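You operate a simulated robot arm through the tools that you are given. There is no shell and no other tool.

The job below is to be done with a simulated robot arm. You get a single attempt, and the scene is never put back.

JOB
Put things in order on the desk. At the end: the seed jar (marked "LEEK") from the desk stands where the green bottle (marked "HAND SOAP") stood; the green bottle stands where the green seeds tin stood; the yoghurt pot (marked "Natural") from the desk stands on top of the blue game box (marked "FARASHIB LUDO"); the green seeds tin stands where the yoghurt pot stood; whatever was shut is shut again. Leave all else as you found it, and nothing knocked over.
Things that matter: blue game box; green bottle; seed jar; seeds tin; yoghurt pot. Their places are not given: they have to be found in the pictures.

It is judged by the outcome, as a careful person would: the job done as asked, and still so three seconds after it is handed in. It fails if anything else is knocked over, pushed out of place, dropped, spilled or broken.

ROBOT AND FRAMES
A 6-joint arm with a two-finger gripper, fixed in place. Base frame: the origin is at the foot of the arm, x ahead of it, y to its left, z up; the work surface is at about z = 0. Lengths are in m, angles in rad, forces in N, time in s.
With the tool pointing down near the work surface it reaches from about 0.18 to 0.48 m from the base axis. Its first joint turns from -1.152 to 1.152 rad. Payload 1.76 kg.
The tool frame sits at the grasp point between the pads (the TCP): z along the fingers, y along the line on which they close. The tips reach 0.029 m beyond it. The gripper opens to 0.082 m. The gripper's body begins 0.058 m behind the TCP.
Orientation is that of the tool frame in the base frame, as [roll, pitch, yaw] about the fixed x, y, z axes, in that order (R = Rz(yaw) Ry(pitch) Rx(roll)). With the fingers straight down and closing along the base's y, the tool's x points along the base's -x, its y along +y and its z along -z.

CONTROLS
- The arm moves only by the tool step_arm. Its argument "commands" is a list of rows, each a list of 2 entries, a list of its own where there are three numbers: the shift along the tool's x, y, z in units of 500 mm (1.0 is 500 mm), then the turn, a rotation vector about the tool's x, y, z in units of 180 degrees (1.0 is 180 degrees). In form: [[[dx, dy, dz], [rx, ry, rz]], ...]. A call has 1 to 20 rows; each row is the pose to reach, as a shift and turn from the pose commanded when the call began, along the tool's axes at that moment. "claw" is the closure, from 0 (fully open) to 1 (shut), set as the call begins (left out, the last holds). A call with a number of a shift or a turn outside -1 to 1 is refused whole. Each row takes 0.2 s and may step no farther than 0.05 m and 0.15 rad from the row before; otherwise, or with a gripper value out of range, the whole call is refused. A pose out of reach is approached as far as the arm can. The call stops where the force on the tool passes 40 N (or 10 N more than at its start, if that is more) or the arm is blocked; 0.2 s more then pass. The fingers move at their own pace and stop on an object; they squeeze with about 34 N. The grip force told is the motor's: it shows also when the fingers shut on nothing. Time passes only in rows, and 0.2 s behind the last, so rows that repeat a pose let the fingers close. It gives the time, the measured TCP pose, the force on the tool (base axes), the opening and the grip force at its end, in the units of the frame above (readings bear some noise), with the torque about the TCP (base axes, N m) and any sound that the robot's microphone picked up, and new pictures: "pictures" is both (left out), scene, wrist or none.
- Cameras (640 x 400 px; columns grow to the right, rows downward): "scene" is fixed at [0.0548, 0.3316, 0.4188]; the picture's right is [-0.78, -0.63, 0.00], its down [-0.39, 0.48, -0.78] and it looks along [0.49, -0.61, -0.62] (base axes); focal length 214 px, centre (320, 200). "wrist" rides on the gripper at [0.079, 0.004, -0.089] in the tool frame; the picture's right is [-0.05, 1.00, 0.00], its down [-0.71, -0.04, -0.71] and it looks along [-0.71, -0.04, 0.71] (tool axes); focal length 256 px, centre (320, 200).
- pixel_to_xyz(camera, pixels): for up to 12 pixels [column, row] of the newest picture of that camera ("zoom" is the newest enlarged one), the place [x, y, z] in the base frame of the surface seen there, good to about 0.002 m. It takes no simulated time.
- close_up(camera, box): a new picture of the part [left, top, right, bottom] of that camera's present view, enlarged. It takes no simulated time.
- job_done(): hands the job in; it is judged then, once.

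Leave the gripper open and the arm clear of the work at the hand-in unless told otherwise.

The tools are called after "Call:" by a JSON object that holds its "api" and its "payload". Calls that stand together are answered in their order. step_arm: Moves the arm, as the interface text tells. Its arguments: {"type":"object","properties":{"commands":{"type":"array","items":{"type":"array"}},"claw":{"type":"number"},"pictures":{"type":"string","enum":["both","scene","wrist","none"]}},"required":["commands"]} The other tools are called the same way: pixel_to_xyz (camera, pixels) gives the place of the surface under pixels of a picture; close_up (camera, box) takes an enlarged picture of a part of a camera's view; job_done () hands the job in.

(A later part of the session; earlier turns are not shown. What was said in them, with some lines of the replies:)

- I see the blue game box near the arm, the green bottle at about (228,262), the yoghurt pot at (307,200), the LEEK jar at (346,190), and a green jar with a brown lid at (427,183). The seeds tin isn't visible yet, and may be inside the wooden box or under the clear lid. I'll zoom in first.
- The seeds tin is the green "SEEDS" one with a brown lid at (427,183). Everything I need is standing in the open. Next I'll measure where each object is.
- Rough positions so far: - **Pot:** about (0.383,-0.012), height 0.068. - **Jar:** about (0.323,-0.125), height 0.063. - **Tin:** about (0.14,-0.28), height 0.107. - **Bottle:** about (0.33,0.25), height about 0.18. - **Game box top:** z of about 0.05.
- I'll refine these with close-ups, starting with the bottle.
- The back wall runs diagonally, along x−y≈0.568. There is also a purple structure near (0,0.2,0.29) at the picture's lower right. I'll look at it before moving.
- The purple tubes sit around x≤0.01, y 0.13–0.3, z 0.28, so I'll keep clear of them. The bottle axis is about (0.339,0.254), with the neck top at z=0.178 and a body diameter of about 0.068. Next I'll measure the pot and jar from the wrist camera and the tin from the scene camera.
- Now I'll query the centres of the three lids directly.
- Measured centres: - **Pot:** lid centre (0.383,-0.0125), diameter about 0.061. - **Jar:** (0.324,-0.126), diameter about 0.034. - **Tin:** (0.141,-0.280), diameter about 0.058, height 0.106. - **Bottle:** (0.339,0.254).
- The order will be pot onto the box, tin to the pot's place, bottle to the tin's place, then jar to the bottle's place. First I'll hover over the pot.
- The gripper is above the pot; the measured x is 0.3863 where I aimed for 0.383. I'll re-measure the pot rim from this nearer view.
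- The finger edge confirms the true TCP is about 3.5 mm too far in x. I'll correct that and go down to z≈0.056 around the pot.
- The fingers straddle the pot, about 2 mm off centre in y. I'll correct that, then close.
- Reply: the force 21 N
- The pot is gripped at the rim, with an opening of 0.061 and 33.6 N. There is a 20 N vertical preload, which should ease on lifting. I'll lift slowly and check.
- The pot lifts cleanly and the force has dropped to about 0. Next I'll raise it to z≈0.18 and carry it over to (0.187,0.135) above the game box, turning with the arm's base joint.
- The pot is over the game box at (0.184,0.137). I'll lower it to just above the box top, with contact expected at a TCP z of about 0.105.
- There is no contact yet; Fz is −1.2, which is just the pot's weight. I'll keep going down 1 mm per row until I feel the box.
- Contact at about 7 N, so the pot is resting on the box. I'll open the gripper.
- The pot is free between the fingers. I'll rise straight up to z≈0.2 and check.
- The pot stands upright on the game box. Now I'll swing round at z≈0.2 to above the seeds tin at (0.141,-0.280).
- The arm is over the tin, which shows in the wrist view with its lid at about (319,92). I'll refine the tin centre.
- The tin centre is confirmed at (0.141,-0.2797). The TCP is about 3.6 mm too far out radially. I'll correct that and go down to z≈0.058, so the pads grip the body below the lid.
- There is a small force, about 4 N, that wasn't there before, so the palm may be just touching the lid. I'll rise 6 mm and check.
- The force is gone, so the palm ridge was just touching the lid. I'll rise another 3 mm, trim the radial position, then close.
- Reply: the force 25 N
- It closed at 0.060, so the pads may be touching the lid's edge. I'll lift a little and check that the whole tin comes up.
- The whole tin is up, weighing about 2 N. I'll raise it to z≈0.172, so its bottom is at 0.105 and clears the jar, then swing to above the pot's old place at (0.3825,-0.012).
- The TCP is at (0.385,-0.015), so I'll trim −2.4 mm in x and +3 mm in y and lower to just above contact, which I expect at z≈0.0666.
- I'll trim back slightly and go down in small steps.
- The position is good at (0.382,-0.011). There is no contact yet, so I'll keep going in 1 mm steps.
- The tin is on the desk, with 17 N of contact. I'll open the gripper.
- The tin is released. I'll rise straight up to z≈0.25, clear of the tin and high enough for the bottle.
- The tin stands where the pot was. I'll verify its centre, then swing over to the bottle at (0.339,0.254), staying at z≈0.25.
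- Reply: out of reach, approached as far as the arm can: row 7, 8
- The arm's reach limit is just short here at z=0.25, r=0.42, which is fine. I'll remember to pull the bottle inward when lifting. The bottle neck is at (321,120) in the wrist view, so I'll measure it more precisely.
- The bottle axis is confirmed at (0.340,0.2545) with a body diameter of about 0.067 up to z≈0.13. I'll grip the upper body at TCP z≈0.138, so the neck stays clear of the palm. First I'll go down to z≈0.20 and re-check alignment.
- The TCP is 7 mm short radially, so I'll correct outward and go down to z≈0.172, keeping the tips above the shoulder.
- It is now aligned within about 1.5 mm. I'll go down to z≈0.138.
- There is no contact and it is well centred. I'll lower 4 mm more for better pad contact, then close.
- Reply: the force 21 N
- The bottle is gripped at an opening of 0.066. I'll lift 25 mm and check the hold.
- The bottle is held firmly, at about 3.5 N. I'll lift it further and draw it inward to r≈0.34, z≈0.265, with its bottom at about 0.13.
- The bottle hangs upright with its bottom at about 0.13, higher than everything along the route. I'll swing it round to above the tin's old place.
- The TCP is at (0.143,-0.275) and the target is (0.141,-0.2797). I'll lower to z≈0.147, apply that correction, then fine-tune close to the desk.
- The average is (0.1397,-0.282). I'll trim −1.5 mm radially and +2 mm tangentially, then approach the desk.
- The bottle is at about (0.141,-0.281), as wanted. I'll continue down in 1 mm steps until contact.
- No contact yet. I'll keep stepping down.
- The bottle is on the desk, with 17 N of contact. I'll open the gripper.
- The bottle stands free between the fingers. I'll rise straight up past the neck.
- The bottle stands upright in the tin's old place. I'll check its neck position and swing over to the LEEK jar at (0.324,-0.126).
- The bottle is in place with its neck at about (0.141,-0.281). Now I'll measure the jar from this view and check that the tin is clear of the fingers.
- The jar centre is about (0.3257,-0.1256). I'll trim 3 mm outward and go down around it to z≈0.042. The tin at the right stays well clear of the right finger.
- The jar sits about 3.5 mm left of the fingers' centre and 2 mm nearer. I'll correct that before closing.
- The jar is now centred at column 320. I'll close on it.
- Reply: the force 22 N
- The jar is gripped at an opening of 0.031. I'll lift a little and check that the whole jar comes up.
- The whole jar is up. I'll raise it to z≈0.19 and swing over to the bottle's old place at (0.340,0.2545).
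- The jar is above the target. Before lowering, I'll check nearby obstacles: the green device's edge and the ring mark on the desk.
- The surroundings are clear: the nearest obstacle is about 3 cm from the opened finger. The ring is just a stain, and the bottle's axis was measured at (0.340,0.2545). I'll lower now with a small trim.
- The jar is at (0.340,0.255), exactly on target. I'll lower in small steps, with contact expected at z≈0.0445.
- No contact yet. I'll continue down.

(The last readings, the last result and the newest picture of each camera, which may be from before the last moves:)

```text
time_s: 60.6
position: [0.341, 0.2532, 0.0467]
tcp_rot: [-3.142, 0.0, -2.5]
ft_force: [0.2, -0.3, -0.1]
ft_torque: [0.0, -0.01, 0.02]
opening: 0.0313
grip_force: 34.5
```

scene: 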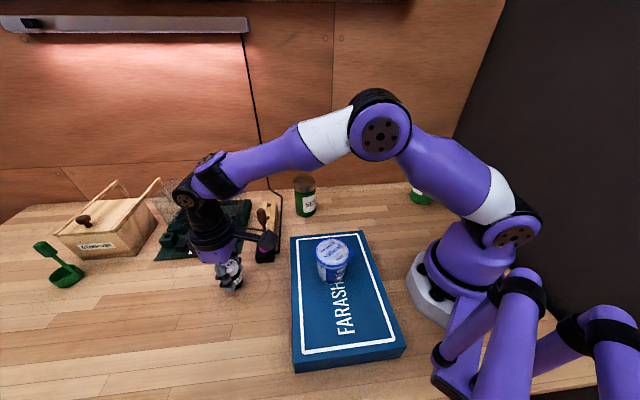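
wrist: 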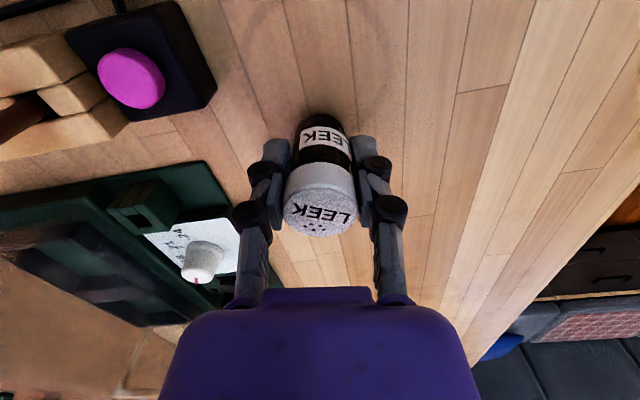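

Still free. I'll continue in 1 mm steps.

Call:
{"api": "step_arm", "payload": {"commands": [[[0, 0, 0.002], [0, 0, 0]], [[0, 0, 0.002], [0, 0, 0]]], "claw": 1, "pictures": "none"}}

Call:
{"api": "step_arm", "payload": {"commands": [[[0, 0, 0.002], [0, 0, 0]], [[0, 0, 0.002], [0, 0, 0]]], "claw": 1, "pictures": "scene"}}

```text
time_s: 61.2
position: [0.3427, 0.2528, 0.045]
tcp_rot: [-3.141, -0.001, -2.499]
ft_force: [-4.0, -1.1, 13.8]
ft_torque: [0.03, 0.1, 0.01]
opening: 0.0313
grip_force: 34.1
```

```text
time_s: 61.8
position: [0.3426, 0.2548, 0.0436]
tcp_rot: [3.14, 0.004, -2.499]
ft_force: [-3.0, -1.7, 26.2]
ft_torque: [-0.03, 0.04, -0.08]
opening: 0.0313
grip_force: 33.6
```

scene: 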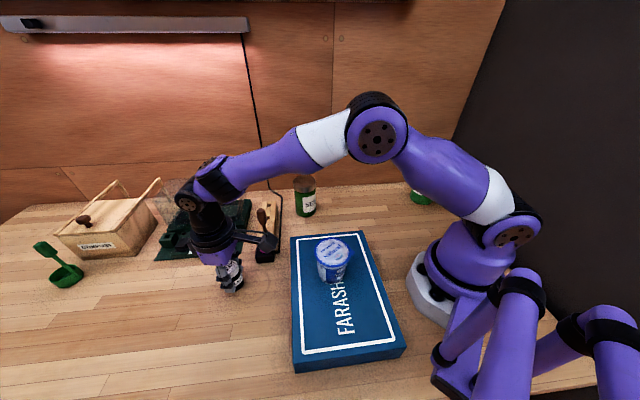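

The jar is firmly down, at 26 N. I'll ease off 1 mm, then open.

Call:
{"api": "step_arm", "payload": {"commands": [[[0, 0, -0.002], [0, 0, 0]], [[0, 0, -0.002], [0, 0, 0]]], "claw": 1, "pictures": "none"}}

Call:
{"api": "step_arm", "payload": {"commands": [[[0, 0, 0], [0, 0, 0]], [[0, 0, 0], [0, 0, 0]], [[0, 0, 0], [0, 0, 0]]], "claw": 0}}

```text
time_s: 62.4
position: [0.3417, 0.2546, 0.0433]
tcp_rot: [3.141, 0.002, -2.499]
ft_force: [3.0, 1.8, 10.6]
ft_torque: [0.17, -0.25, 0.04]
opening: 0.0312
grip_force: 33.9
```

```text
time_s: 63.2
position: [0.3418, 0.254, 0.0437]
tcp_rot: [3.142, 0.001, -2.5]
ft_force: [-0.3, -0.2, 0.0]
ft_torque: [0.01, 0.01, 0.01]
opening: 0.0816
grip_force: 0.1
```

scene: 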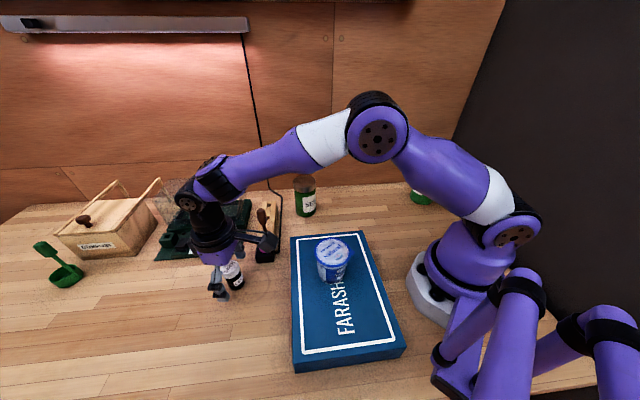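
wrist: 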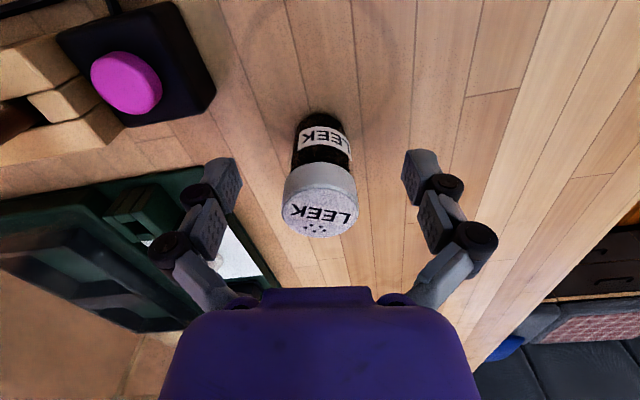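

The jar stands free. I'll rise straight up and look.

Call:
{"api": "step_arm", "payload": {"commands": [[[0, 0, -0.04], [0, 0, 0]], [[0, 0, -0.11], [0, 0, 0]], [[0, 0, -0.19], [0, 0, 0]], [[0, 0, -0.27], [0, 0, 0]], [[0, 0, -0.33], [0, 0, 0]], [[0, 0, -0.33], [0, 0, 0]]], "claw": 0}}

```text
time_s: 64.6
position: [0.3412, 0.2531, 0.2098]
tcp_rot: [3.141, -0.001, -2.499]
ft_force: [0.1, 0.7, 0.5]
ft_torque: [0.01, -0.01, 0.01]
opening: 0.0819
grip_force: 0.1
```

scene: 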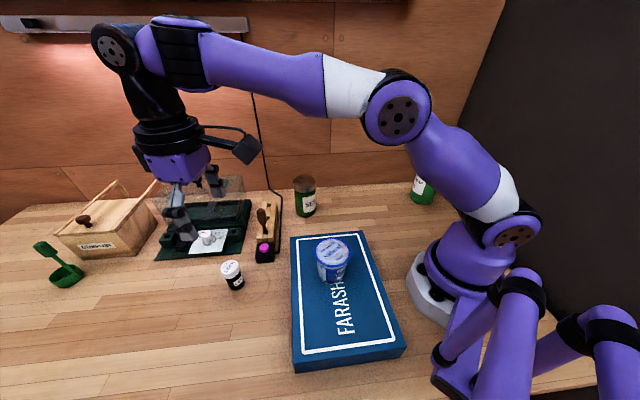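
wrist: 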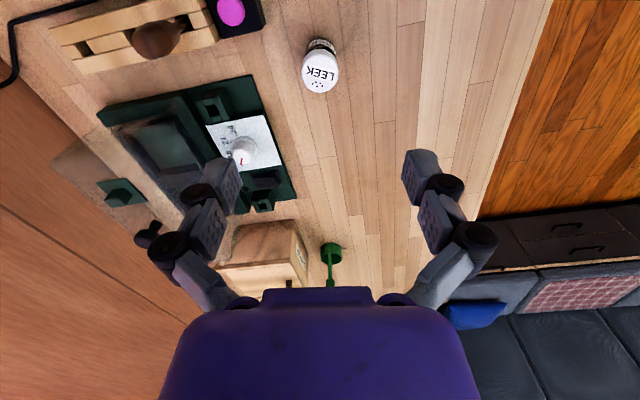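

Everything looks right. I'll check the jar's place, then go back to the starting pose so the arm is clear.

Call:
{"api": "pixel_to_xyz", "payload": {"camera": "wrist", "pixels": [[304, 72], [336, 72], [320, 58], [320, 90], [320, 73]]}}

Call:
{"api": "step_arm", "payload": {"commands": [[[0.029, -0.0798, -0.0112], [0, 0, 0.0341]], [[0.0656, -0.1542, -0.0224], [0, 0, 0.0682]], [[0.1082, -0.2222, -0.0336], [0, 0, 0.1023]], [[0.1568, -0.2834, -0.0448], [0, 0, 0.1364]], [[0.2098, -0.3376, -0.056], [0, 0, 0.1705]], [[0.2666, -0.3842, -0.067], [0, 0, 0.2046]], [[0.2666, -0.3842, -0.067], [0, 0, 0.2046]]], "claw": 0}}

```text
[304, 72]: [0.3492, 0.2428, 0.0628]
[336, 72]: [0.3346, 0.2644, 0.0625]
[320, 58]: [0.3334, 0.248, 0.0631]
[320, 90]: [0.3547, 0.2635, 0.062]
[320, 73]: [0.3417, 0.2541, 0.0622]
```

```text
time_s: 66.2
position: [0.3492, 0.0165, 0.2425]
tcp_rot: [3.141, 0.002, 3.141]
ft_force: [0.5, -0.2, -0.7]
ft_torque: [-0.01, -0.02, -0.02]
opening: 0.082
grip_force: 0.0
```

scene: 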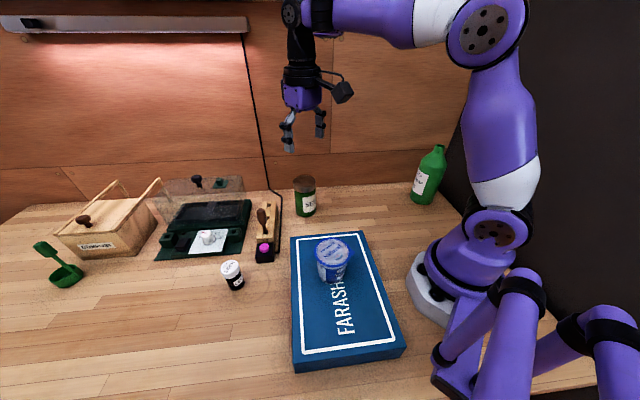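
wrist: 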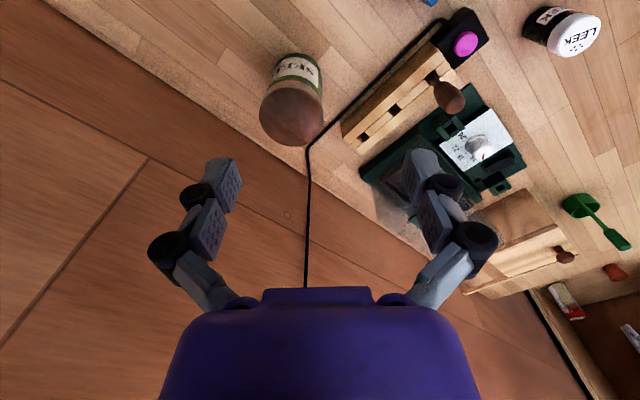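

The jar is at (0.342,0.254), within 2 mm of the bottle's old spot. I'll do one last visual check of everything.

Call:
{"api": "close_up", "payload": {"camera": "scene", "box": [30, 160, 290, 310]}}

Call:
{"api": "close_up", "payload": {"camera": "scene", "box": [270, 130, 470, 270]}}

Call:
{"api": "pixel_to_xyz", "payload": {"camera": "scene", "pixels": [[433, 148], [442, 150], [423, 203], [415, 185], [439, 185], [293, 238], [362, 233], [403, 346], [304, 183], [333, 250]]}}

```text
2.46 times, centred on (160, 235) of scene
```

zoom: 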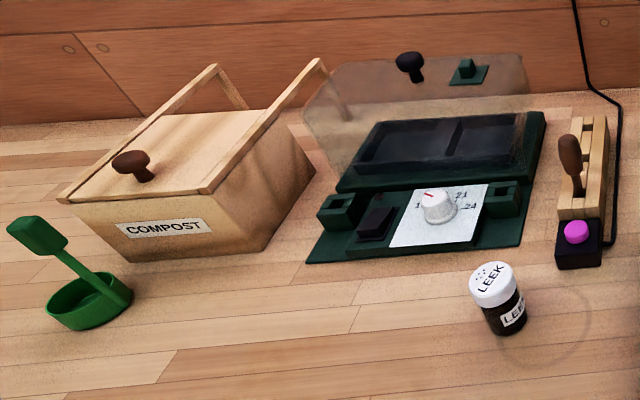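

```text
2.86 times, centred on (370, 200) of scene
```

zoom: 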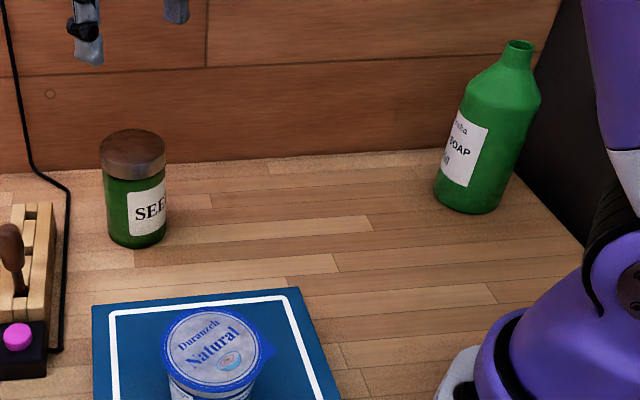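

```text
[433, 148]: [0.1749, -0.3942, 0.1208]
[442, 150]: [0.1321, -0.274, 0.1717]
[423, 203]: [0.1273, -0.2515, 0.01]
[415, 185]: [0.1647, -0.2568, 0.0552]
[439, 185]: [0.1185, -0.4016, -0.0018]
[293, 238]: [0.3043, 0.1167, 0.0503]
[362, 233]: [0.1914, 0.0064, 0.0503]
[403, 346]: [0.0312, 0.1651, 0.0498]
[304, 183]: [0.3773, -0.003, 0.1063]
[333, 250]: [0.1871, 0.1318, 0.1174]
```

Every item is upright in its place, and the game box and all other objects haven't moved. The compost box is still shut and the clear lid is as it was at the start. The gripper is open and the arm is back at its starting pose, so I'm handing in.

Call:
{"api": "job_done", "payload": {}}

```text
The job is handed in.
```

The job is done and handed in; I haven't seen the judge's result. My last check was just before hand-in:

| Item | Now stands | How close |
|---|---|---|
| Yoghurt pot ("Natural") | On top of the blue game box, well inside its edges | – |
| Green seeds tin | Where the yoghurt pot stood | About 2–3 mm off |
| Green bottle ("HAND SOAP") | Where the seeds tin stood | About 1 mm off |
| Seed jar ("LEEK") | Where the green bottle stood | About 2 mm off |

- **Other objects:** everything is upright, and the game box has not moved. Everything else looks as it did at the start.
- **Shut things:** nothing had to be opened. The compost box is still shut, and the device's clear lid is as I found it.
- **Light touch:** the gripper's palm briefly brushed the seeds tin's lid while I was lining up on it. I backed off at once, before picking the tin up.
- **Arm:** the gripper is open and the arm is back at its starting pose, clear of the work.
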